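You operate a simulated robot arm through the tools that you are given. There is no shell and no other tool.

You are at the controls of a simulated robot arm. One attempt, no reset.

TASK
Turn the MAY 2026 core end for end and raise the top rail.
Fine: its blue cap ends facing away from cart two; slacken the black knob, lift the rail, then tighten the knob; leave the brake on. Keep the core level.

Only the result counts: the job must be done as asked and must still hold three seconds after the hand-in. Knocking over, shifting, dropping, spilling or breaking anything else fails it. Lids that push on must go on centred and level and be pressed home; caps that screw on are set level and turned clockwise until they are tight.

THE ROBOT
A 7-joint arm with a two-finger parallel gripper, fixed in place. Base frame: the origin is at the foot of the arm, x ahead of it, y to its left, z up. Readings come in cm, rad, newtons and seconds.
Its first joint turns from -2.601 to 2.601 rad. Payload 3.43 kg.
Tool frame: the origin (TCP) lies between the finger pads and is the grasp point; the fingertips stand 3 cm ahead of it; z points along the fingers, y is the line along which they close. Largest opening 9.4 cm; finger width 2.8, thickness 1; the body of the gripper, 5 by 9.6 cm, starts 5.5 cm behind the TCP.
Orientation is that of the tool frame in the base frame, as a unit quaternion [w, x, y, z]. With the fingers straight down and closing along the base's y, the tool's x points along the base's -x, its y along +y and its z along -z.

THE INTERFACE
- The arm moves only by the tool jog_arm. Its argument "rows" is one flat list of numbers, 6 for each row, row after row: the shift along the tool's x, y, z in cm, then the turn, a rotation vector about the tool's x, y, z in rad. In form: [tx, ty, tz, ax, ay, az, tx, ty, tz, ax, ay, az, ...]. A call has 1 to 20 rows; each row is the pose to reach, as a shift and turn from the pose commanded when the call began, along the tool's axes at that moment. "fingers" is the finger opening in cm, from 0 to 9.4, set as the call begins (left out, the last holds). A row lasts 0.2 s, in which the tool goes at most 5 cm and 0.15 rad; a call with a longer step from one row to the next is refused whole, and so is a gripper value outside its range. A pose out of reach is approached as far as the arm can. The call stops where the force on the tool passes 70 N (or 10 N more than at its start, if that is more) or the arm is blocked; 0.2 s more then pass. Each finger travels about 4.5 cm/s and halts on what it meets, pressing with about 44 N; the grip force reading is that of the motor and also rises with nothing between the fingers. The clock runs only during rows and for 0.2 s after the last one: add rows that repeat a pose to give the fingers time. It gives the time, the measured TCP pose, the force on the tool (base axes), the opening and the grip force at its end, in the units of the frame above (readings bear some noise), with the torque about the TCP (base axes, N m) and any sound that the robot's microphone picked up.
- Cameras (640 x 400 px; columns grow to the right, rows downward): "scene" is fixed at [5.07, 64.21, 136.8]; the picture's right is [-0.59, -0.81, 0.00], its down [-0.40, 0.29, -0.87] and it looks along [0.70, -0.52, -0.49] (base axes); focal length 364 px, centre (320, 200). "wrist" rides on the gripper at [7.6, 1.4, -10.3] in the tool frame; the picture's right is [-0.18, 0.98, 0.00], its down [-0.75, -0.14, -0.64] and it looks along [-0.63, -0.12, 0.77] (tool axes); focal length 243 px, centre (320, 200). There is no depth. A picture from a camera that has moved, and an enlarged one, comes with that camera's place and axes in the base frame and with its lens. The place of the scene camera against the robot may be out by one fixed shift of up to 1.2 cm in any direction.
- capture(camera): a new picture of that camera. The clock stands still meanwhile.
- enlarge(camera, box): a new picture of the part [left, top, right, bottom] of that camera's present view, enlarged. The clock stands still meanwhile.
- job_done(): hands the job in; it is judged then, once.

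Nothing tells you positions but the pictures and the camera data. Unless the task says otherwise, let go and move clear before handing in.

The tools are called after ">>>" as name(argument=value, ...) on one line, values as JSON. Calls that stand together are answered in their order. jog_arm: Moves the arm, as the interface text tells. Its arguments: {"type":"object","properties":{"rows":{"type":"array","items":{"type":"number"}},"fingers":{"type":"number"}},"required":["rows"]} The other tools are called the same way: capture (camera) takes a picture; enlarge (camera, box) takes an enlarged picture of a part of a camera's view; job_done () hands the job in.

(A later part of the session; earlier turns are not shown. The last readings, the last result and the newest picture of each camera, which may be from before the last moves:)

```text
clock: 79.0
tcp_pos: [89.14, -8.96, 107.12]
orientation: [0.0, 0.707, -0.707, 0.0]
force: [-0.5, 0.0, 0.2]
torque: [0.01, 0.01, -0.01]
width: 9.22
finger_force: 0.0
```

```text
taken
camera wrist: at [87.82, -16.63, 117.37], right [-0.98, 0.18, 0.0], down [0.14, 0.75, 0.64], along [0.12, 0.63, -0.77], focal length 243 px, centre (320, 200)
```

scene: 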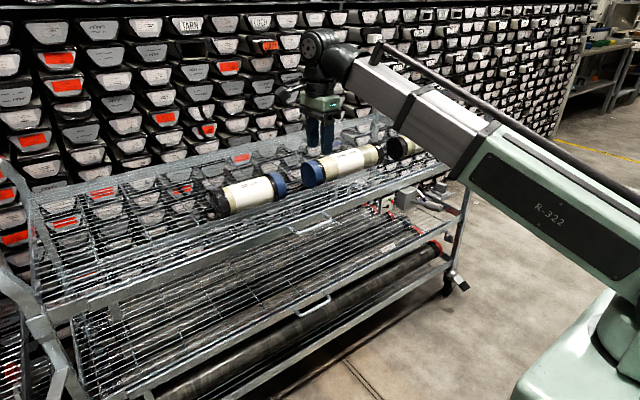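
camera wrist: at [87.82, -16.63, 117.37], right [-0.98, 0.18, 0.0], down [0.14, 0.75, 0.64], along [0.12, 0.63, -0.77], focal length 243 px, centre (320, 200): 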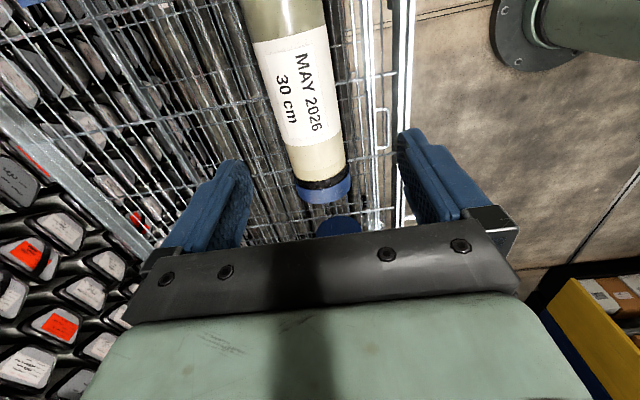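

The full half-turn is reachable. I'll pick up from this side and turn back the other way. First I'll refine the core's position from this view.

>>> enlarge(camera="wrist", box=[210, 0, 410, 240])

```text
1.67 times, centred on (310, 120) of wrist
camera zoom: at [87.82, -16.63, 117.37], right [-0.98, 0.18, 0.0], down [0.14, 0.75, 0.64], along [0.12, 0.63, -0.77], focal length 404 px, centre (337, 333)
```

zoom: 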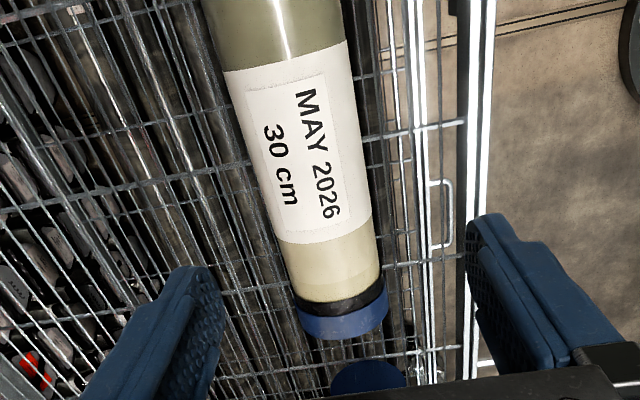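

Both views agree: axis at x≈91.5, midpoint at y≈-8.85, top at about z=90–91. I'll centre over it, descend partway with the fingers wide, and check.

>>> jog_arm(rows=[-0.1, -1.2, 2, 0, 0, 0, -0.1, -2.36, 5, 0, 0, 0, -0.1, -2.36, 8, 0, 0, 0, -0.1, -2.36, 11, 0, 0, 0, -0.1, -2.36, 11, 0, 0, 0], fingers=9.4)

>>> capture(camera="wrist")

>>> enlarge(camera="scene", box=[280, 100, 420, 200])

```text
clock: 80.2
tcp_pos: [91.56, -8.84, 95.98]
orientation: [0.001, 0.707, -0.707, -0.001]
force: [0.1, 0.2, 0.6]
torque: [-0.01, 0.04, 0.02]
width: 9.41
finger_force: 0.1
```

```text
taken
camera wrist: at [90.15, -16.52, 106.22], right [-0.98, 0.18, 0.0], down [0.14, 0.75, 0.64], along [0.12, 0.63, -0.77], focal length 243 px, centre (320, 200)
```

wrist: 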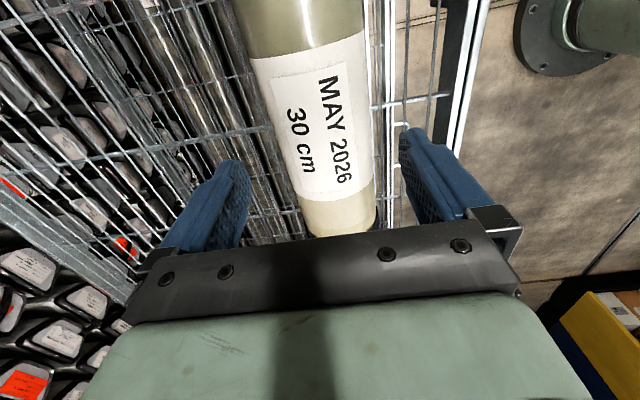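

```text
4.00 times, centred on (350, 150) of scene
camera zoom: at [5.07, 64.21, 136.8], right [-0.59, -0.81, 0.0], down [-0.4, 0.29, -0.87], along [0.7, -0.52, -0.49], focal length 1455 px, centre (200, 400)
```

zoom: 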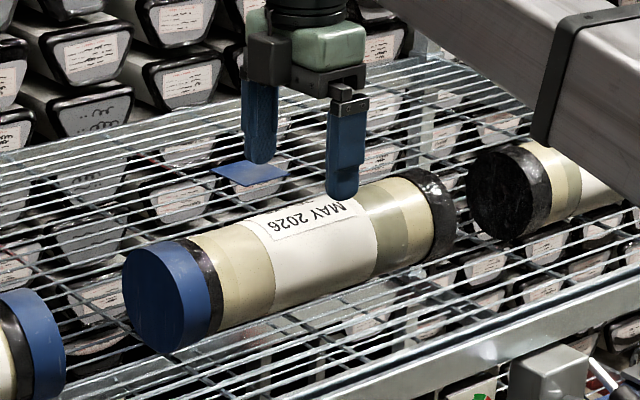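

Alignment is good (axis x≈91.4). I'll descend to z≈87.4.

>>> jog_arm(rows=[0, 0.1, 2, 0, 0, 0, 0, 0.15, 4, 0, 0, 0, 0, 0.15, 6, 0, 0, 0, 0, 0.15, 7.5, 0, 0, 0, 0, 0.15, 8.6, 0, 0, 0, 0, 0.15, 8.6, 0, 0, 0])

>>> enlarge(camera="scene", box=[280, 100, 420, 200])

>>> capture(camera="wrist")

```text
clock: 81.6
tcp_pos: [91.36, -9.03, 87.36]
orientation: [0.001, 0.707, -0.707, -0.001]
force: [-0.1, -0.3, 0.4]
torque: [-0.05, -0.01, -0.02]
width: 9.39
finger_force: 0.0
```

```text
4.00 times, centred on (350, 150) of scene
camera zoom: at [5.07, 64.21, 136.8], right [-0.59, -0.81, 0.0], down [-0.4, 0.29, -0.87], along [0.7, -0.52, -0.49], focal length 1455 px, centre (200, 400)
```

zoom: 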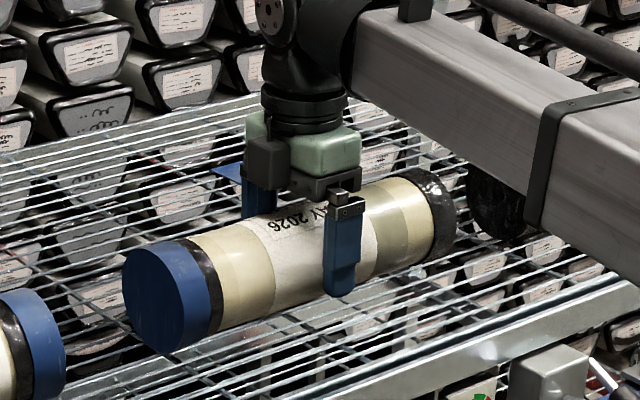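

```text
taken
camera wrist: at [89.95, -16.53, 97.78], right [-0.98, 0.18, 0.0], down [0.14, 0.75, 0.64], along [0.12, 0.63, -0.77], focal length 243 px, centre (320, 200)
```

wrist: 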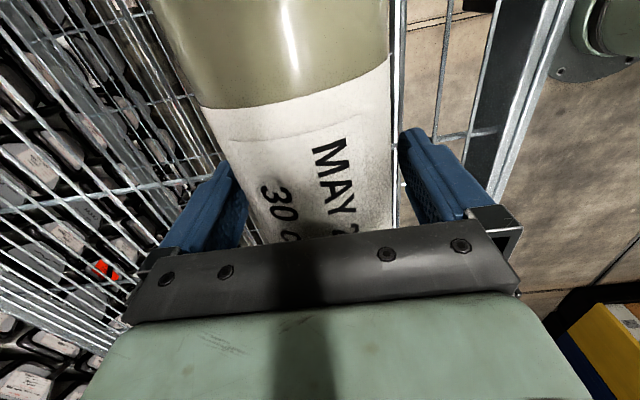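

The fingers straddle the core's middle without contact. I'll close.

>>> jog_arm(rows=[0, 0, 0, 0, 0, 0, 0, 0, 0, 0, 0, 0, 0, 0, 0, 0, 0, 0], fingers=0)

>>> jog_arm(rows=[0, 0, -0.15, 0, 0, 0, 0, 0, -0.3, 0, 0, 0, 0, 0, -0.5, 0, 0, 0, 0, 0, -0.5, 0, 0, 0])

>>> enlarge(camera="scene", box=[280, 100, 420, 200])

```text
clock: 82.4
tcp_pos: [91.28, -9.02, 87.74]
orientation: [-0.001, -0.706, 0.708, 0.001]
force: [7.8, 0.1, 3.4]
torque: [-0.18, -0.17, 0.02]
width: 8.95
finger_force: 43.8
```

```text
clock: 83.4
tcp_pos: [91.4, -8.93, 87.99]
orientation: [0.002, 0.708, -0.707, -0.001]
force: [0.2, 0.4, -16.3]
torque: [0.0, -0.05, 0.02]
width: 8.91
finger_force: 44.1
```

```text
4.00 times, centred on (350, 150) of scene
camera zoom: at [5.07, 64.21, 136.8], right [-0.59, -0.81, 0.0], down [-0.4, 0.29, -0.87], along [0.7, -0.52, -0.49], focal length 1455 px, centre (200, 400)
```

zoom: 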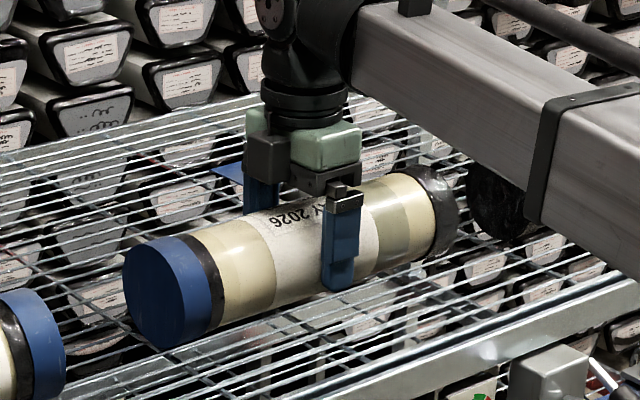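

The core is gripped at 8.9 cm with about 16 N load and almost no torque, so it is well balanced. I'll lift it 10 cm smoothly.

>>> jog_arm(rows=[0, 0, -0.5, 0, 0, 0, 0, 0, -1.5, 0, 0, 0, 0, 0, -2.5, 0, 0, 0, 0, 0, -3.5, 0, 0, 0, 0, 0, -4.5, 0, 0, 0, 0, 0, -5.5, 0, 0, 0, 0, 0, -6.5, 0, 0, 0, 0, 0, -7.5, 0, 0, 0, 0, 0, -8.5, 0, 0, 0, 0, 0, -9.5, 0, 0, 0, 0, 0, -10, 0, 0, 0, 0, 0, -10, 0, 0, 0])

>>> capture(camera="scene")

>>> enlarge(camera="scene", box=[280, 80, 420, 200])

```text
clock: 86.0
tcp_pos: [91.38, -8.83, 97.93]
orientation: [0.002, 0.707, -0.707, -0.001]
force: [0.2, 0.6, -16.4]
torque: [-0.02, 0.01, -0.01]
width: 8.5
finger_force: 43.8
```

```text
taken
```

scene: 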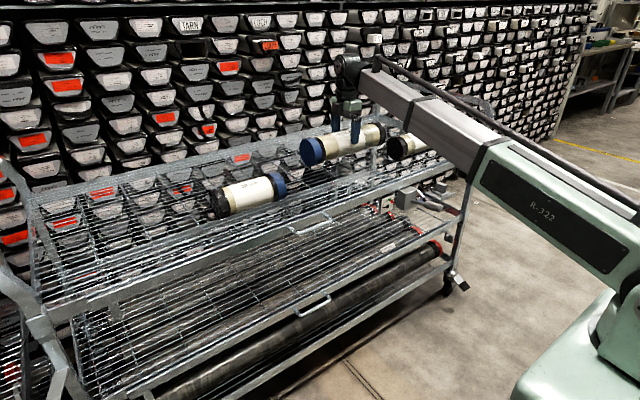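

```text
3.33 times, centred on (350, 140) of scene
camera zoom: at [5.07, 64.21, 136.8], right [-0.59, -0.81, 0.0], down [-0.4, 0.29, -0.87], along [0.7, -0.52, -0.49], focal length 1213 px, centre (220, 400)
```

zoom: 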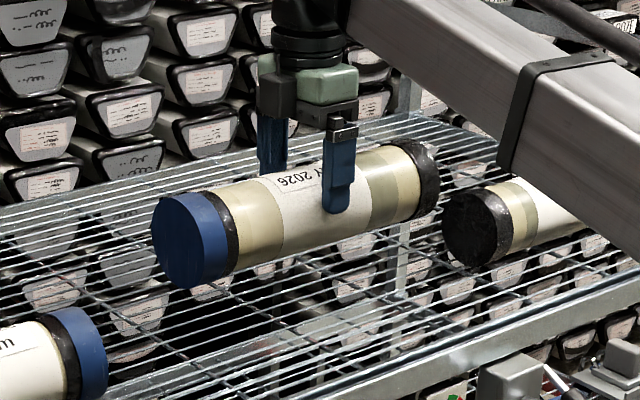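

The width has shrunk to 8.5 cm, so the core is slipping: I am holding above its axis. I'll set it straight back down at once and regrip lower.

>>> jog_arm(rows=[0, 0, 2, 0, 0, 0, 0, 0, 4.5, 0, 0, 0, 0, 0, 6.8, 0, 0, 0, 0, 0, 8, 0, 0, 0, 0, 0, 8.7, 0, 0, 0, 0, 0, 9.2, 0, 0, 0])

>>> enlarge(camera="scene", box=[280, 80, 420, 200])

```text
clock: 87.4
tcp_pos: [91.26, -8.89, 89.02]
orientation: [0.001, -0.707, 0.707, 0.0]
force: [4.3, -1.3, 40.1]
torque: [-0.03, -0.18, 0.58]
width: 8.48
finger_force: 43.9
```

```text
3.33 times, centred on (350, 140) of scene
camera zoom: at [5.07, 64.21, 136.8], right [-0.59, -0.81, 0.0], down [-0.4, 0.29, -0.87], along [0.7, -0.52, -0.49], focal length 1213 px, centre (220, 400)
```

zoom: 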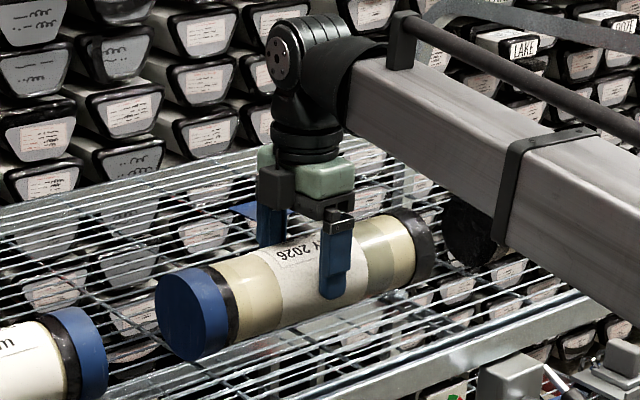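

The core is back on its wires. I'll open wide, then go lower so the pads cover the core's widest line.

>>> jog_arm(rows=[0, 0, 0, 0, 0, 0, 0, 0, 0, 0, 0, 0, 0, 0, 0, 0, 0, 0], fingers=9.4)

>>> enlarge(camera="scene", box=[280, 80, 420, 200])

>>> capture(camera="wrist")

```text
clock: 88.2
tcp_pos: [91.42, -8.77, 88.81]
orientation: [0.001, 0.707, -0.707, -0.001]
force: [1.4, -0.7, -0.4]
torque: [-0.01, -0.02, 0.02]
width: 9.36
finger_force: 0.1
```

```text
3.33 times, centred on (350, 140) of scene
camera zoom: at [5.07, 64.21, 136.8], right [-0.59, -0.81, 0.0], down [-0.4, 0.29, -0.87], along [0.7, -0.52, -0.49], focal length 1213 px, centre (220, 400)
```

zoom: 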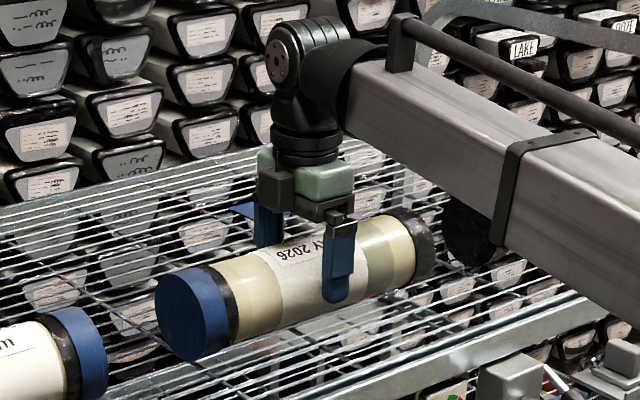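

```text
taken
camera wrist: at [89.96, -16.42, 99.05], right [-0.98, 0.18, 0.0], down [0.14, 0.75, 0.64], along [0.12, 0.63, -0.77], focal length 243 px, centre (320, 200)
```

wrist: 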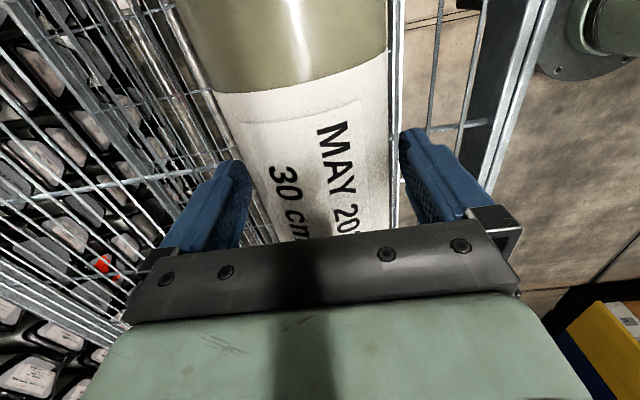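

>>> enlarge(camera="wrist", box=[190, 60, 450, 240])

```text
2.22 times, centred on (320, 150) of wrist
camera zoom: at [89.96, -16.42, 99.05], right [-0.98, 0.18, 0.0], down [0.14, 0.75, 0.64], along [0.12, 0.63, -0.77], focal length 539 px, centre (320, 311)
```

zoom: 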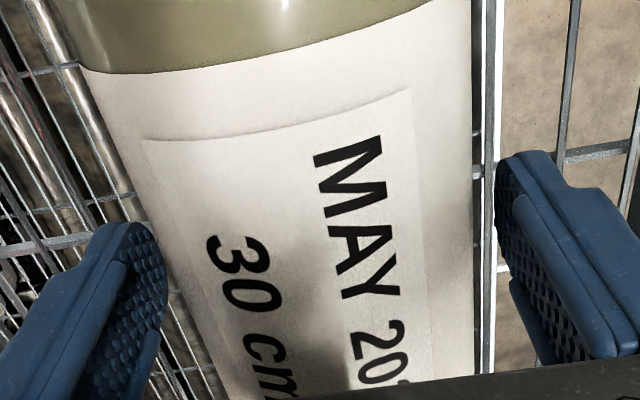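

The core sits about 0.25 cm toward +x of the finger centre. I'll shift and descend gently to z≈84.8, watching for contact.

>>> jog_arm(rows=[0, -0.25, 0, 0, 0, 0, 0, -0.25, 0.6, 0, 0, 0, 0, -0.25, 1.2, 0, 0, 0, 0, -0.25, 1.8, 0, 0, 0])

>>> enlarge(camera="wrist", box=[190, 60, 450, 240])

```text
clock: 89.2
tcp_pos: [91.52, -8.92, 86.96]
orientation: [0.001, 0.707, -0.707, -0.001]
force: [-4.8, 0.9, 2.1]
torque: [-0.01, 0.09, 0.06]
width: 9.41
finger_force: 0.1
```

```text
2.22 times, centred on (320, 150) of wrist
camera zoom: at [90.22, -16.46, 97.23], right [-0.98, 0.18, 0.0], down [0.14, 0.75, 0.64], along [0.12, 0.63, -0.77], focal length 539 px, centre (320, 311)
```

zoom: 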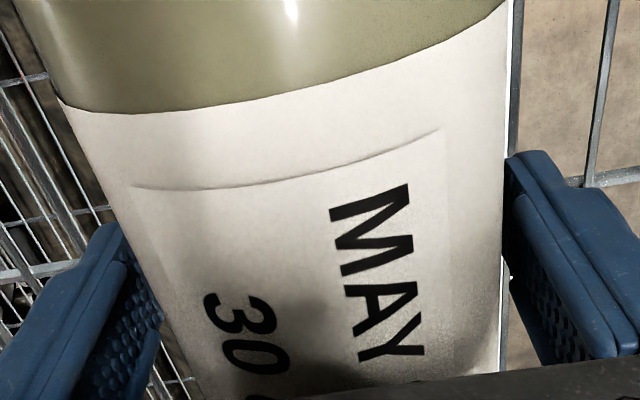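

A slight touch on the -x finger; I'll shift back 0.12 cm and continue down.

>>> jog_arm(rows=[0, 0.12, 0, 0, 0, 0, 0, 0.12, 0.5, 0, 0, 0, 0, 0.12, 1.0, 0, 0, 0, 0, 0.12, 1.0, 0, 0, 0])

>>> jog_arm(rows=[0, 0, 0.4, 0, 0, 0, 0, 0, 0.8, 0, 0, 0, 0, 0, 1.1, 0, 0, 0, 0, 0, 1.1, 0, 0, 0])

>>> enlarge(camera="scene", box=[280, 80, 420, 200])

```text
clock: 90.2
tcp_pos: [91.54, -8.94, 85.95]
orientation: [0.0, -0.707, 0.707, 0.0]
force: [-0.2, 0.1, -0.2]
torque: [0.01, 0.01, 0.02]
width: 9.43
finger_force: 0.1
```

```text
clock: 91.2
tcp_pos: [91.6, -8.91, 84.92]
orientation: [0.001, -0.707, 0.707, -0.001]
force: [0.8, 2.0, 16.8]
torque: [-0.11, -0.38, -0.08]
width: 9.37
finger_force: 0.1
```

```text
3.33 times, centred on (350, 140) of scene
camera zoom: at [5.07, 64.21, 136.8], right [-0.59, -0.81, 0.0], down [-0.4, 0.29, -0.87], along [0.7, -0.52, -0.49], focal length 1213 px, centre (220, 400)
```

zoom: 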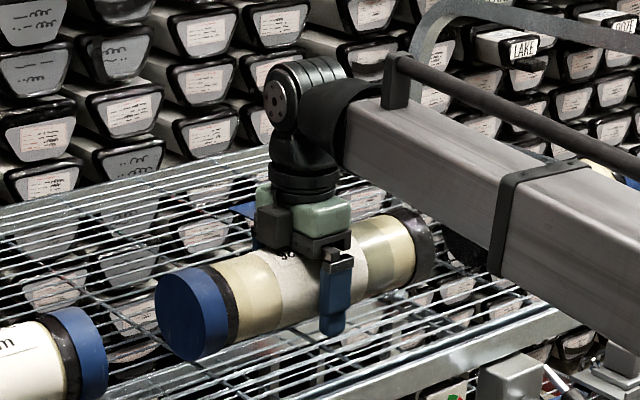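

There was light upward contact at z=84.9, so I'll rise 0.5 cm and close there.

>>> jog_arm(rows=[0, 0, -0.25, 0, 0, 0, 0, 0, -0.5, 0, 0, 0, 0, 0, -0.5, 0, 0, 0])

>>> jog_arm(rows=[0, 0, 0, 0, 0, 0, 0, 0, 0, 0, 0, 0, 0, 0, 0, 0, 0, 0, 0, 0, 0, 0, 0, 0], fingers=0)

>>> enlarge(camera="scene", box=[300, 110, 400, 190])

```text
clock: 92.0
tcp_pos: [91.46, -8.88, 85.36]
orientation: [0.002, 0.707, -0.707, -0.001]
force: [0.0, -0.2, -0.2]
torque: [0.0, -0.01, -0.01]
width: 9.4
finger_force: 0.1
```

```text
clock: 93.0
tcp_pos: [91.49, -8.93, 85.38]
orientation: [0.001, 0.707, -0.707, 0.0]
force: [-3.8, 0.0, 0.1]
torque: [0.03, 0.0, 0.01]
width: 8.94
finger_force: 43.8
```

```text
5.00 times, centred on (350, 150) of scene
camera zoom: at [5.07, 64.21, 136.8], right [-0.59, -0.81, 0.0], down [-0.4, 0.29, -0.87], along [0.7, -0.52, -0.49], focal length 1819 px, centre (170, 450)
```

zoom: 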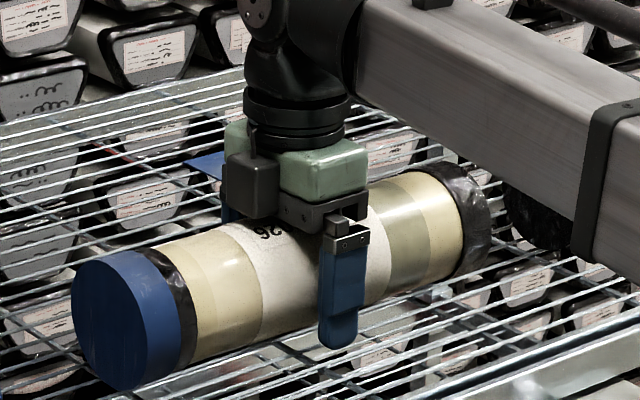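

This grip is clean: 8.94 cm with no upward push, and the fingertips are well below the axis. I'll lift 1.5 cm and hold to check for slip.

>>> jog_arm(rows=[0, 0, -0.3, 0, 0, 0, 0, 0, -0.7, 0, 0, 0, 0, 0, -1.1, 0, 0, 0, 0, 0, -1.5, 0, 0, 0, 0, 0, -1.5, 0, 0, 0, 0, 0, -1.5, 0, 0, 0, 0, 0, -1.5, 0, 0, 0, 0, 0, -1.5, 0, 0, 0])

>>> enlarge(camera="scene", box=[300, 110, 400, 190])

```text
clock: 94.8
tcp_pos: [91.49, -8.81, 87.01]
orientation: [-0.001, -0.707, 0.708, 0.001]
force: [1.1, 1.1, -16.7]
torque: [0.02, -0.03, -0.01]
width: 8.93
finger_force: 44.6
```

```text
5.00 times, centred on (350, 150) of scene
camera zoom: at [5.07, 64.21, 136.8], right [-0.59, -0.81, 0.0], down [-0.4, 0.29, -0.87], along [0.7, -0.52, -0.49], focal length 1819 px, centre (170, 450)
```

zoom: 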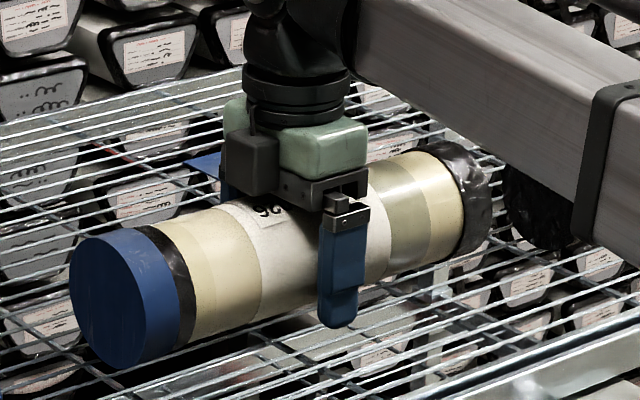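

The core is lifted level with no slip. I'll raise it to about z=96.

>>> jog_arm(rows=[0, 0, -1, 0, 0, 0, 0, 0, -2.2, 0, 0, 0, 0, 0, -3.4, 0, 0, 0, 0, 0, -4.6, 0, 0, 0, 0, 0, -5.8, 0, 0, 0, 0, 0, -7, 0, 0, 0, 0, 0, -8.2, 0, 0, 0, 0, 0, -9, 0, 0, 0])

>>> enlarge(camera="scene", box=[280, 80, 420, 200])

```text
clock: 96.6
tcp_pos: [91.72, -8.78, 95.91]
orientation: [-0.001, -0.707, 0.707, 0.001]
force: [0.3, -0.1, -16.6]
torque: [-0.04, -0.03, -0.01]
width: 8.93
finger_force: 44.1
```

```text
3.33 times, centred on (350, 140) of scene
camera zoom: at [5.07, 64.21, 136.8], right [-0.59, -0.81, 0.0], down [-0.4, 0.29, -0.87], along [0.7, -0.52, -0.49], focal length 1213 px, centre (220, 400)
```

zoom: 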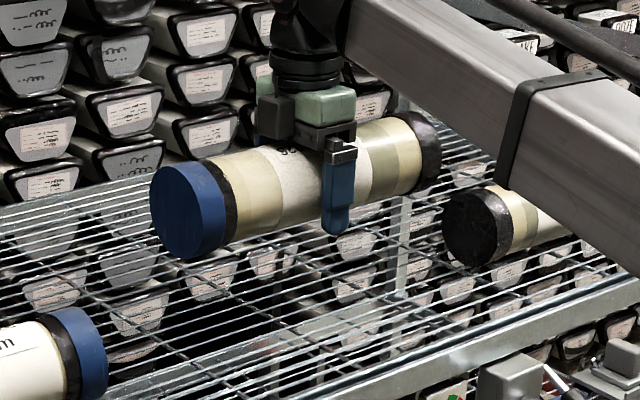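

Stable. I'll rotate the core half a turn slowly at this height.

>>> jog_arm(rows=[0, 0, 0, 0, 0, 0.05, 0, 0, 0, 0, 0, 0.13, 0, 0, 0, 0, 0, 0.23, 0, 0, 0, 0, 0, 0.33, 0, 0, 0, 0, 0, 0.43, 0, 0, 0, 0, 0, 0.53, 0, 0, 0, 0, 0, 0.63, 0, 0, 0, 0, 0, 0.73, 0, 0, 0, 0, 0, 0.83, 0, 0, 0, 0, 0, 0.93, 0, 0, 0, 0, 0, 1.03, 0, 0, 0, 0, 0, 1.13, 0, 0, 0, 0, 0, 1.23, 0, 0, 0, 0, 0, 1.33, 0, 0, 0, 0, 0, 1.43, 0, 0, 0, 0, 0, 1.51, 0, 0, 0, 0, 0, 1.56, 0, 0, 0, 0, 0, 1.571])

>>> enlarge(camera="scene", box=[280, 80, 420, 200])

```text
clock: 100.4
tcp_pos: [91.48, -8.85, 95.85]
orientation: [-0.002, 0.0, 1.0, 0.0]
force: [0.0, 0.3, -17.6]
torque: [-0.01, 0.02, -0.03]
width: 8.95
finger_force: 44.5
```

```text
3.33 times, centred on (350, 140) of scene
camera zoom: at [5.07, 64.21, 136.8], right [-0.59, -0.81, 0.0], down [-0.4, 0.29, -0.87], along [0.7, -0.52, -0.49], focal length 1213 px, centre (220, 400)
```

zoom: 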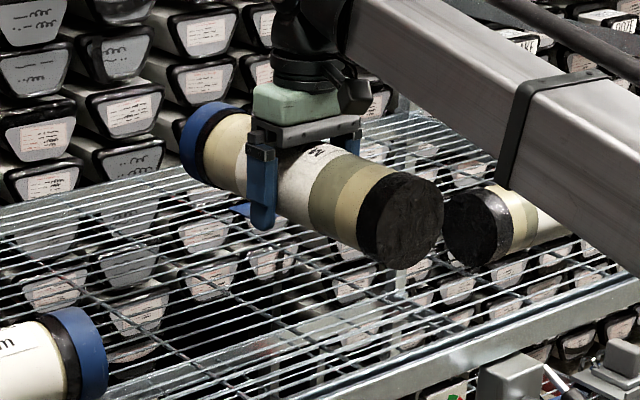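

Halfway round, level and steady. I'll finish the second quarter turn.

>>> jog_arm(rows=[0, 0, 0, 0, 0, 0.05, 0, 0, 0, 0, 0, 0.13, 0, 0, 0, 0, 0, 0.23, 0, 0, 0, 0, 0, 0.33, 0, 0, 0, 0, 0, 0.43, 0, 0, 0, 0, 0, 0.53, 0, 0, 0, 0, 0, 0.63, 0, 0, 0, 0, 0, 0.73, 0, 0, 0, 0, 0, 0.83, 0, 0, 0, 0, 0, 0.93, 0, 0, 0, 0, 0, 1.03, 0, 0, 0, 0, 0, 1.13, 0, 0, 0, 0, 0, 1.23, 0, 0, 0, 0, 0, 1.33, 0, 0, 0, 0, 0, 1.43, 0, 0, 0, 0, 0, 1.51, 0, 0, 0, 0, 0, 1.56, 0, 0, 0, 0, 0, 1.5708])

>>> enlarge(camera="scene", box=[280, 80, 420, 200])

>>> capture(camera="wrist")

```text
clock: 104.2
tcp_pos: [91.5, -8.84, 95.89]
orientation: [-0.001, 0.708, 0.706, -0.003]
force: [0.0, -0.5, -16.7]
torque: [0.02, 0.02, -0.02]
width: 8.93
finger_force: 44.0
```

```text
3.33 times, centred on (350, 140) of scene
camera zoom: at [5.07, 64.21, 136.8], right [-0.59, -0.81, 0.0], down [-0.4, 0.29, -0.87], along [0.7, -0.52, -0.49], focal length 1213 px, centre (220, 400)
```

zoom: 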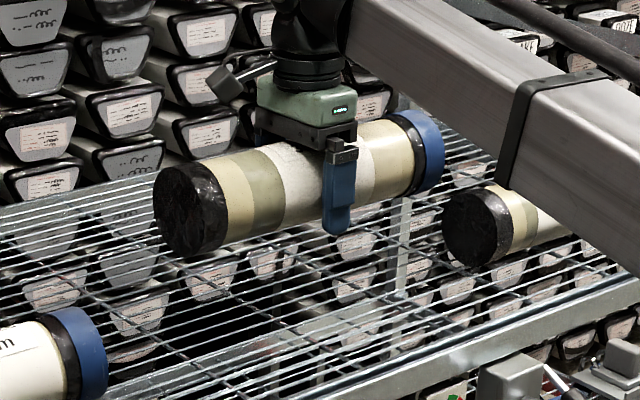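

```text
taken
camera wrist: at [93.01, -1.19, 106.12], right [0.98, -0.18, 0.0], down [-0.14, -0.75, 0.64], along [-0.12, -0.63, -0.77], focal length 243 px, centre (320, 200)
```

wrist: 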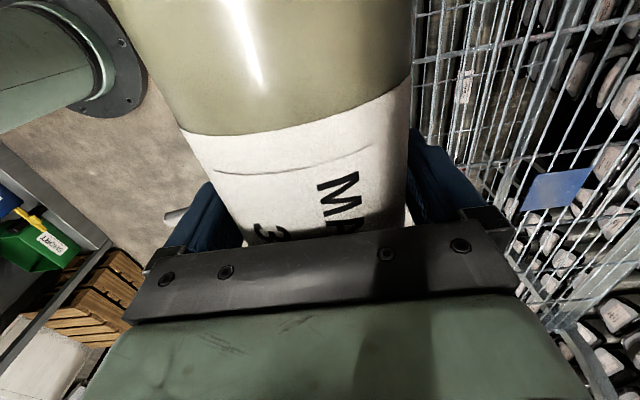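

The core is end for end, with the blue cap now toward -y, away from cart two. I'll lower it back onto the same wires, slowing near contact.

>>> jog_arm(rows=[0, 0, 0.6, 0, 0, 0, 0, 0, 1.8, 0, 0, 0, 0, 0, 3, 0, 0, 0, 0, 0, 4.2, 0, 0, 0, 0, 0, 5.4, 0, 0, 0, 0, 0, 6.6, 0, 0, 0, 0, 0, 7.6, 0, 0, 0, 0, 0, 8.5, 0, 0, 0, 0, 0, 9.1, 0, 0, 0, 0, 0, 9.5, 0, 0, 0, 0, 0, 9.8, 0, 0, 0, 0, 0, 10, 0, 0, 0, 0, 0, 10, 0, 0, 0])

>>> enlarge(camera="scene", box=[280, 80, 420, 200])

```text
clock: 107.0
tcp_pos: [91.53, -8.92, 85.9]
orientation: [-0.001, 0.707, 0.707, -0.002]
force: [0.1, -0.2, -17.1]
torque: [-0.02, -0.01, 0.0]
width: 8.95
finger_force: 43.7
```

```text
3.33 times, centred on (350, 140) of scene
camera zoom: at [5.07, 64.21, 136.8], right [-0.59, -0.81, 0.0], down [-0.4, 0.29, -0.87], along [0.7, -0.52, -0.49], focal length 1213 px, centre (220, 400)
```

zoom: 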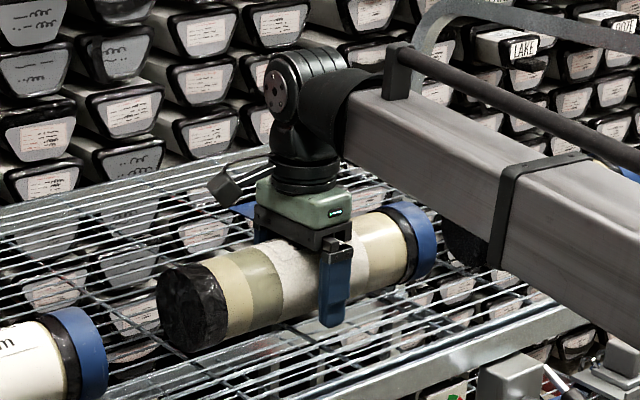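

>>> jog_arm(rows=[0, 0, 0.12, 0, 0, 0, 0, 0, 0.24, 0, 0, 0, 0, 0, 0.36, 0, 0, 0, 0, 0, 0.45, 0, 0, 0, 0, 0, 0.45, 0, 0, 0])

```text
clock: 108.2
tcp_pos: [91.54, -8.86, 85.47]
orientation: [-0.001, 0.707, 0.707, -0.001]
force: [-0.4, -0.3, -14.2]
torque: [-0.23, -0.04, -0.07]
width: 8.93
finger_force: 44.5
```

It is just touching. A little further to bring the full weight onto the wires.

>>> jog_arm(rows=[0, 0, 0.06, 0, 0, 0, 0, 0, 0.12, 0, 0, 0, 0, 0, 0.18, 0, 0, 0, 0, 0, 0.18, 0, 0, 0])

```text
clock: 109.2
tcp_pos: [91.57, -8.87, 85.37]
orientation: [0.0, 0.707, 0.707, 0.0]
force: [-2.6, 1.1, 14.3]
torque: [-0.68, -0.29, -0.09]
width: 8.94
finger_force: 44.0
```

>>> jog_arm(rows=[0, 0, -0.04, 0, 0, 0, 0, 0, -0.04, 0, 0, 0])

>>> jog_arm(rows=[0, 0, 0, 0, 0, 0, 0, 0, 0, 0, 0, 0, 0, 0, 0, 0, 0, 0], fingers=9.4)

>>> enlarge(camera="scene", box=[280, 80, 420, 200])

>>> enlarge(camera="wrist", box=[190, 60, 450, 240])

```text
clock: 109.8
tcp_pos: [91.58, -8.82, 85.3]
orientation: [0.0, 0.707, 0.707, -0.002]
force: [-1.0, 2.7, 13.3]
torque: [-0.77, -0.28, -0.13]
width: 8.94
finger_force: 43.9
```

```text
clock: 110.6
tcp_pos: [91.37, -8.88, 85.05]
orientation: [-0.001, 0.707, 0.707, 0.0]
force: [-0.6, 0.3, -0.8]
torque: [0.03, -0.01, -0.01]
width: 9.43
finger_force: 0.0
```

```text
3.33 times, centred on (350, 140) of scene
camera zoom: at [5.07, 64.21, 136.8], right [-0.59, -0.81, 0.0], down [-0.4, 0.29, -0.87], along [0.7, -0.52, -0.49], focal length 1213 px, centre (220, 400)
```

zoom: 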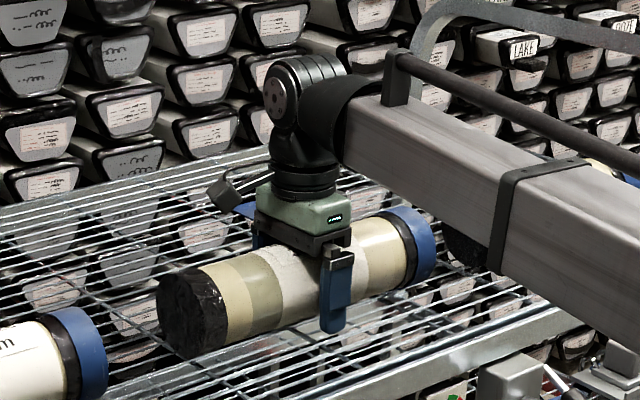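

```text
2.22 times, centred on (320, 150) of wrist
camera zoom: at [92.99, -1.2, 95.58], right [0.98, -0.18, 0.0], down [-0.14, -0.75, 0.64], along [-0.12, -0.63, -0.77], focal length 539 px, centre (320, 311)
```

zoom: 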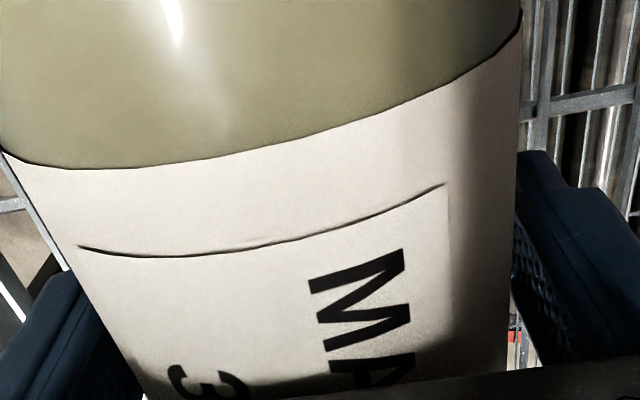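

Released, and the core is resting. I'll recentre slightly and rise straight up.

>>> jog_arm(rows=[0, 0.13, -0.1, 0, 0, 0, 0, 0.13, -1, 0, 0, 0, 0, 0.13, -2.5, 0, 0, 0, 0, 0.13, -4, 0, 0, 0, 0, 0.13, -6, 0, 0, 0, 0, 0.13, -9, 0, 0, 0, 0, 0.13, -13, 0, 0, 0, 0, 0.13, -17, 0, 0, 0, 0, 0.13, -20, 0, 0, 0])

>>> enlarge(camera="scene", box=[200, 80, 460, 240])

>>> capture(camera="wrist")

```text
clock: 112.6
tcp_pos: [92.01, -8.7, 105.5]
orientation: [-0.001, 0.707, 0.707, 0.0]
force: [0.1, -0.6, -0.1]
torque: [-0.03, 0.01, 0.05]
width: 9.43
finger_force: 0.0
```

```text
2.46 times, centred on (330, 160) of scene
camera zoom: at [5.07, 64.21, 136.8], right [-0.59, -0.81, 0.0], down [-0.4, 0.29, -0.87], along [0.7, -0.52, -0.49], focal length 896 px, centre (295, 298)
```

zoom: 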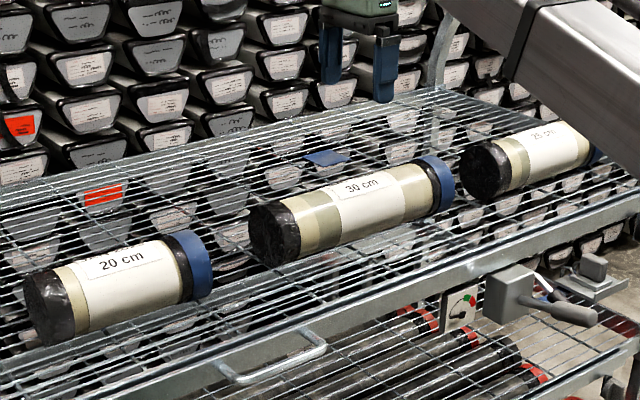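

```text
taken
camera wrist: at [93.41, -1.12, 115.72], right [0.98, -0.18, 0.0], down [-0.14, -0.75, 0.64], along [-0.12, -0.63, -0.77], focal length 243 px, centre (320, 200)
```

wrist: 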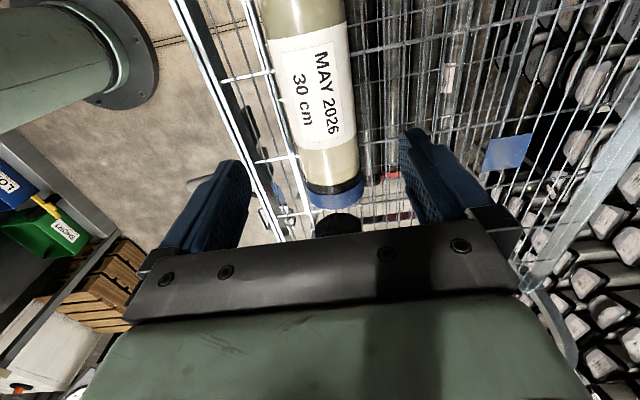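

The core now lies level with its blue cap toward -y. I'll confirm which cart is on the left before going on.

>>> enlarge(camera="scene", box=[0, 240, 100, 400])

>>> enlarge(camera="scene", box=[500, 0, 640, 120])

```text
2.50 times, centred on (50, 320) of scene
camera zoom: at [5.07, 64.21, 136.8], right [-0.59, -0.81, 0.0], down [-0.4, 0.29, -0.87], along [0.7, -0.52, -0.49], focal length 910 px, centre (995, -100)
```

zoom: 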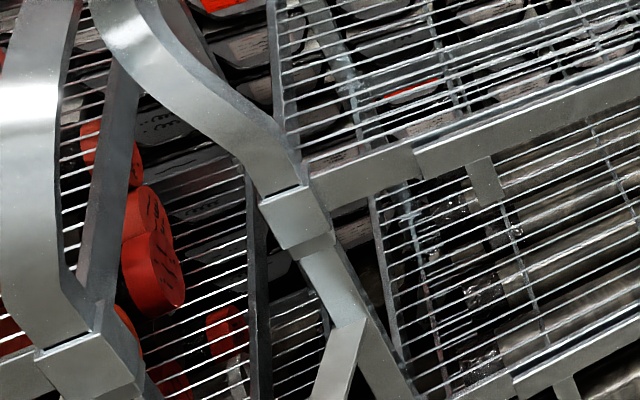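

```text
3.33 times, centred on (570, 60) of scene
camera zoom: at [5.07, 64.21, 136.8], right [-0.59, -0.81, 0.0], down [-0.4, 0.29, -0.87], along [0.7, -0.52, -0.49], focal length 1213 px, centre (-513, 667)
```

zoom: 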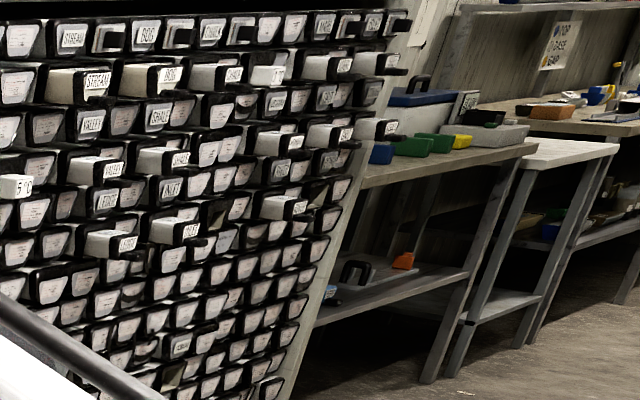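

Cart two is the neighbouring cart on the left, so the core is right. Now I'll go back to the knob by the same posture-safe path as before: first over the start pose, yawed back.

>>> jog_arm(rows=[-2, -1.3, -2, 0, 0, -0.13, -4, -2.7, -2, 0, 0, -0.26, -6, -4, -2, 0, 0, -0.39, -8, -5.3, -2, 0, 0, -0.52, -10, -6.7, -2, 0, 0, -0.65, -12, -8, -2, 0, 0, -0.78, -14, -9.3, -2, 0, 0, -0.91, -16, -10.7, -2, 0, 0, -1.04, -18, -12, -2, 0, 0, -1.17, -20, -13.3, -2, 0, 0, -1.3, -22, -15, -2, 0, 0, -1.44, -23, -16, -2, 0, 0, -1.5708, -23, -16, -2, 0, 0, -1.5708], fingers=5)

>>> jog_arm(rows=[4, 0, 1, 0, 0, 0, 8, 0, 2, 0, 0, 0, 12, 0, 2.5, 0, 0, 0, 15, 0, 2.5, 0, 0, 0, 15, 0, 2.5, 0, 0, 0])

```text
clock: 115.4
tcp_pos: [75.65, -31.96, 107.14]
orientation: [0.0, -0.002, 1.0, 0.0]
force: [-1.0, -0.6, 0.4]
torque: [-0.01, 0.01, 0.01]
width: 5.01
finger_force: 0.0
```

```text
clock: 116.6
tcp_pos: [60.63, -31.69, 104.87]
orientation: [0.0, 0.0, 1.0, 0.0]
force: [-0.2, 1.0, 0.6]
torque: [0.03, 0.0, 0.03]
width: 4.99
finger_force: 0.0
```

>>> jog_arm(rows=[1, -0.5, 3, 0, -0.12, 0, 2, -1, 6, 0, -0.24, 0, 3, -1.5, 9, 0, -0.36, 0, 4, -2, 12, 0, -0.48, 0, 5, -2.5, 15, 0, -0.6, 0, 6, -3.5, 17, 0, -0.7, 0, 6, -3.5, 17, 0, -0.7, 0])

>>> jog_arm(rows=[0, -5, 0, 0, 0, 0, 0, -10, 0, 0, 0, 0, 0, -15, 0, 0, 0, 0, 0, -18, 0, 0, 0, 0, 0, -18, 0, 0, 0, 0])

>>> jog_arm(rows=[1, -1, 3.1, 0, -0.13, 0, 2, -2, 6.2, 0, -0.26, 0, 3, -3, 9.3, 0, -0.39, 0, 3.92, -4, 12.4, 0, -0.52, 0, 3.92, -4, 12.4, 0, -0.52, 0])

>>> jog_arm(rows=[-0.5, 0.05, 2, 0, -0.117, 0, -1, 0.1, 4, 0, -0.234, 0, -1.56, 0.1, 6.03, 0, -0.35, 0, -1.56, 0.1, 6.03, 0, -0.35, 0])

>>> capture(camera="wrist")

```text
clock: 118.2
tcp_pos: [54.64, -35.44, 87.93]
orientation: [0.343, -0.001, 0.939, 0.001]
force: [-0.6, -0.7, 0.6]
torque: [0.02, 0.01, 0.01]
width: 4.99
finger_force: 0.0
```

```text
clock: 119.4
tcp_pos: [54.66, -53.35, 87.89]
orientation: [0.342, -0.001, 0.94, 0.0]
force: [-0.4, 0.8, 0.5]
torque: [0.02, 0.05, 0.01]
width: 4.99
finger_force: 0.0
```

```text
clock: 120.6
tcp_pos: [59.59, -57.19, 75.93]
orientation: [0.572, 0.001, 0.82, -0.002]
force: [0.7, -1.4, -0.5]
torque: [0.0, 0.02, 0.05]
width: 4.99
finger_force: 0.1
```

```text
clock: 121.6
tcp_pos: [65.84, -57.22, 75.29]
orientation: [0.706, 0.0, 0.708, 0.001]
force: [0.1, 0.5, 0.3]
torque: [-0.01, -0.01, 0.0]
width: 5.0
finger_force: 0.0
```

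```text
taken
camera wrist: at [55.54, -55.68, 67.67], right [0.0, 0.98, 0.18], down [-0.64, -0.14, 0.75], along [0.77, -0.12, 0.63], focal length 243 px, centre (320, 200)
```

wrist: 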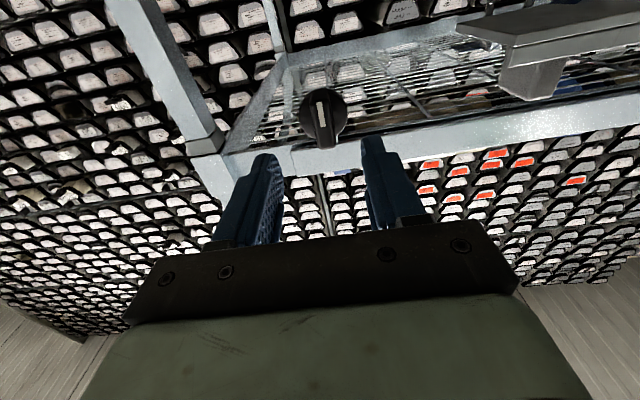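

Back in front of the knob in a good posture. I'll test in free air whether the wrist can turn the whole tightening half-turn (+π and a bit) from here.

>>> jog_arm(rows=[0, 0, 0, 0, 0, 0.15, 0, 0, 0, 0, 0, 0.3, 0, 0, 0, 0, 0, 0.45, 0, 0, 0, 0, 0, 0.6, 0, 0, 0, 0, 0, 0.75, 0, 0, 0, 0, 0, 0.9, 0, 0, 0, 0, 0, 1.05, 0, 0, 0, 0, 0, 1.2, 0, 0, 0, 0, 0, 1.35, 0, 0, 0, 0, 0, 1.5, 0, 0, 0, 0, 0, 1.65, 0, 0, 0, 0, 0, 1.8, 0, 0, 0, 0, 0, 1.95, 0, 0, 0, 0, 0, 2.1, 0, 0, 0, 0, 0, 2.25, 0, 0, 0, 0, 0, 2.4, 0, 0, 0, 0, 0, 2.55, 0, 0, 0, 0, 0, 2.7, 0, 0, 0, 0, 0, 2.85, 0, 0, 0, 0, 0, 3.0])

>>> jog_arm(rows=[0, 0, 0, 0, 0, 0.15, 0, 0, 0, 0, 0, 0.3, 0, 0, 0, 0, 0, 0.45, 0, 0, 0, 0, 0, 0.6, 0, 0, 0, 0, 0, 0.75, 0, 0, 0, 0, 0, 0.9])

```text
clock: 125.8
tcp_pos: [65.8, -57.21, 75.15]
orientation: [0.049, 0.707, 0.049, 0.704]
force: [-0.9, 0.6, -0.4]
torque: [0.01, 0.05, 0.0]
width: 5.02
finger_force: 0.0
```

```text
clock: 127.2
tcp_pos: [65.82, -57.15, 75.22]
orientation: [-0.262, 0.658, -0.263, 0.656]
force: [0.3, 0.3, -0.6]
torque: [0.02, 0.0, 0.02]
width: 5.01
finger_force: 0.1
```

The range extends to at least +3.9 rad, so one grip can lift and do the full tightening. I'll turn back to zero and approach the wing.

>>> jog_arm(rows=[0, 0, 0, 0, 0, -0.15, 0, 0, 0, 0, 0, -0.3, 0, 0, 0, 0, 0, -0.45, 0, 0, 0, 0, 0, -0.6, 0, 0, 0, 0, 0, -0.75, 0, 0, 0, 0, 0, -0.9, 0, 0, 0, 0, 0, -1.05, 0, 0, 0, 0, 0, -1.2, 0, 0, 0, 0, 0, -1.35, 0, 0, 0, 0, 0, -1.5, 0, 0, 0, 0, 0, -1.65, 0, 0, 0, 0, 0, -1.8, 0, 0, 0, 0, 0, -1.95, 0, 0, 0, 0, 0, -2.1, 0, 0, 0, 0, 0, -2.25, 0, 0, 0, 0, 0, -2.4, 0, 0, 0, 0, 0, -2.55, 0, 0, 0, 0, 0, -2.7, 0, 0, 0, 0, 0, -2.85, 0, 0, 0, 0, 0, -3.0])

>>> jog_arm(rows=[0, 0, 0, 0, 0, -0.15, 0, 0, 0, 0, 0, -0.3, 0, 0, 0, 0, 0, -0.45, 0, 0, 0, 0, 0, -0.6, 0, 0, 0, 0, 0, -0.75, 0, 0, 0, 0, 0, -0.9, 0, 0, 0, 0, 0, -0.9])

>>> enlarge(camera="wrist", box=[220, 60, 440, 260])

```text
clock: 131.4
tcp_pos: [65.74, -57.43, 75.32]
orientation: [0.636, 0.308, 0.638, 0.306]
force: [0.4, -0.1, 0.1]
torque: [0.0, 0.04, 0.0]
width: 4.99
finger_force: 0.1
```

```text
clock: 133.0
tcp_pos: [65.82, -57.21, 75.27]
orientation: [0.706, -0.001, 0.708, -0.001]
force: [0.5, 0.2, -0.6]
torque: [0.0, -0.02, -0.01]
width: 4.99
finger_force: 0.1
```

```text
2.00 times, centred on (330, 160) of wrist
camera zoom: at [55.5, -55.82, 67.69], right [0.0, 0.98, 0.18], down [-0.64, -0.14, 0.76], along [0.77, -0.12, 0.63], focal length 485 px, centre (300, 280)
```

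zoom: 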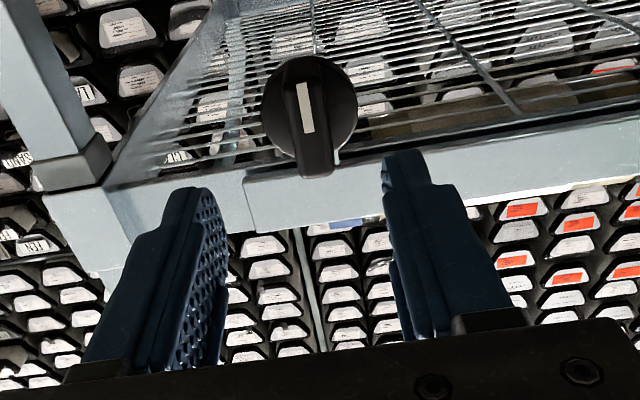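

>>> jog_arm(rows=[-0.15, 0.3, 2, 0, 0, 0, -0.15, 0.3, 4, 0, 0, 0, -0.15, 0.3, 5.2, 0, 0, 0, -0.15, 0.3, 6.1, 0, 0, 0, -0.15, 0.3, 6.1, 0, 0, 0], fingers=4.4)

>>> jog_arm(rows=[0, 0, 0, 0, 0, 0, 0, 0, 0, 0, 0, 0, 0, 0, 0, 0, 0, 0, 0, 0, 0, 0, 0, 0], fingers=0)

>>> enlarge(camera="wrist", box=[220, 60, 440, 260])

```text
clock: 134.2
tcp_pos: [71.9, -56.99, 75.47]
orientation: [0.705, 0.0, 0.709, 0.0]
force: [0.4, -0.1, 0.5]
torque: [0.01, -0.01, -0.02]
width: 4.42
finger_force: 0.0
```

```text
clock: 135.2
tcp_pos: [71.76, -56.91, 75.4]
orientation: [0.706, 0.0, 0.708, 0.0]
force: [0.2, 3.0, 0.0]
torque: [0.0, -0.04, 0.09]
width: 1.6
finger_force: 45.4
```

```text
2.00 times, centred on (330, 160) of wrist
camera zoom: at [61.67, -55.44, 67.86], right [0.0, 0.98, 0.18], down [-0.64, -0.14, 0.76], along [0.77, -0.12, 0.63], focal length 485 px, centre (300, 280)
```

zoom: 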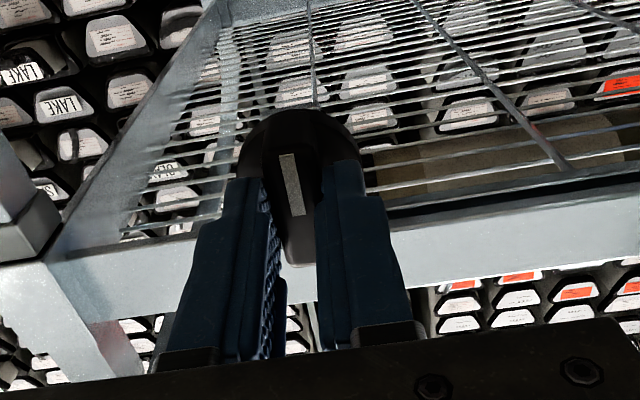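

The wing is gripped centrally. I'll try lifting the rail by the knob, 0.8 cm first.

>>> jog_arm(rows=[-0.15, 0, 0, 0, 0, 0, -0.3, 0, 0, 0, 0, 0, -0.45, 0, 0, 0, 0, 0, -0.6, 0, 0, 0, 0, 0, -0.8, 0, 0, 0, 0, 0, -0.8, 0, 0, 0, 0, 0])

>>> enlarge(camera="wrist", box=[220, 60, 440, 260])

>>> enlarge(camera="scene", box=[60, 250, 160, 330])

>>> enlarge(camera="scene", box=[400, 120, 500, 200])

```text
clock: 136.6
tcp_pos: [71.89, -56.88, 75.78]
orientation: [0.703, -0.002, 0.711, -0.001]
force: [1.0, 14.3, -41.3]
torque: [0.27, 1.08, 0.18]
width: 1.59
finger_force: 45.2
```

```text
2.00 times, centred on (330, 160) of wrist
camera zoom: at [61.61, -55.5, 68.39], right [0.0, 0.98, 0.18], down [-0.63, -0.14, 0.76], along [0.77, -0.11, 0.62], focal length 485 px, centre (300, 280)
```

zoom: 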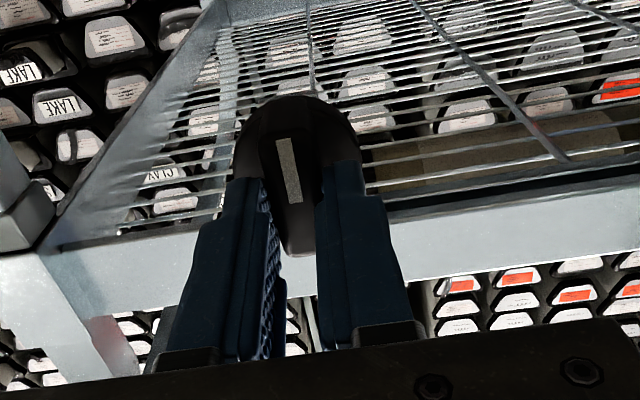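

```text
5.00 times, centred on (110, 290) of scene
camera zoom: at [5.07, 64.21, 136.8], right [-0.59, -0.81, 0.0], down [-0.4, 0.29, -0.87], along [0.7, -0.52, -0.49], focal length 1819 px, centre (1370, -250)
```

zoom: 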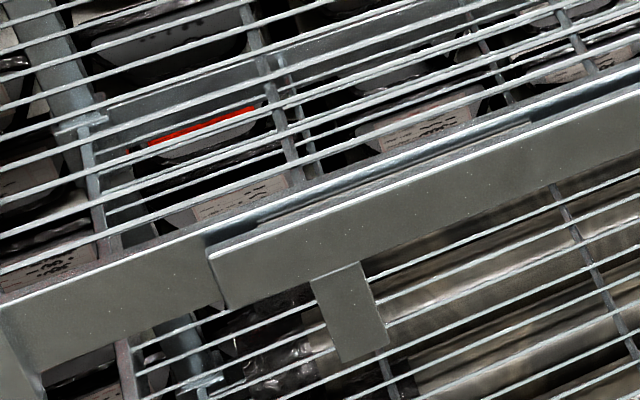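

```text
5.00 times, centred on (450, 160) of scene
camera zoom: at [5.07, 64.21, 136.8], right [-0.59, -0.81, 0.0], down [-0.4, 0.29, -0.87], along [0.7, -0.52, -0.49], focal length 1819 px, centre (-330, 400)
```

zoom: 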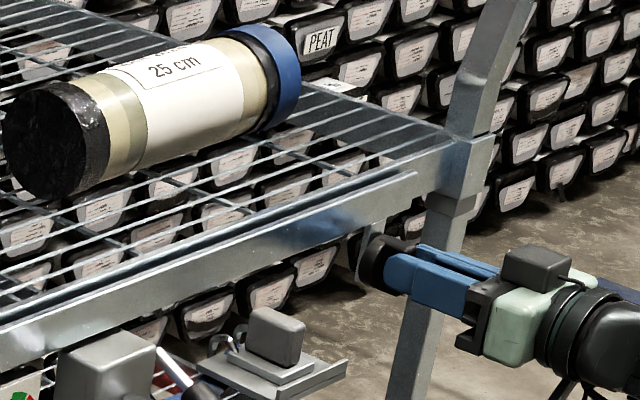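

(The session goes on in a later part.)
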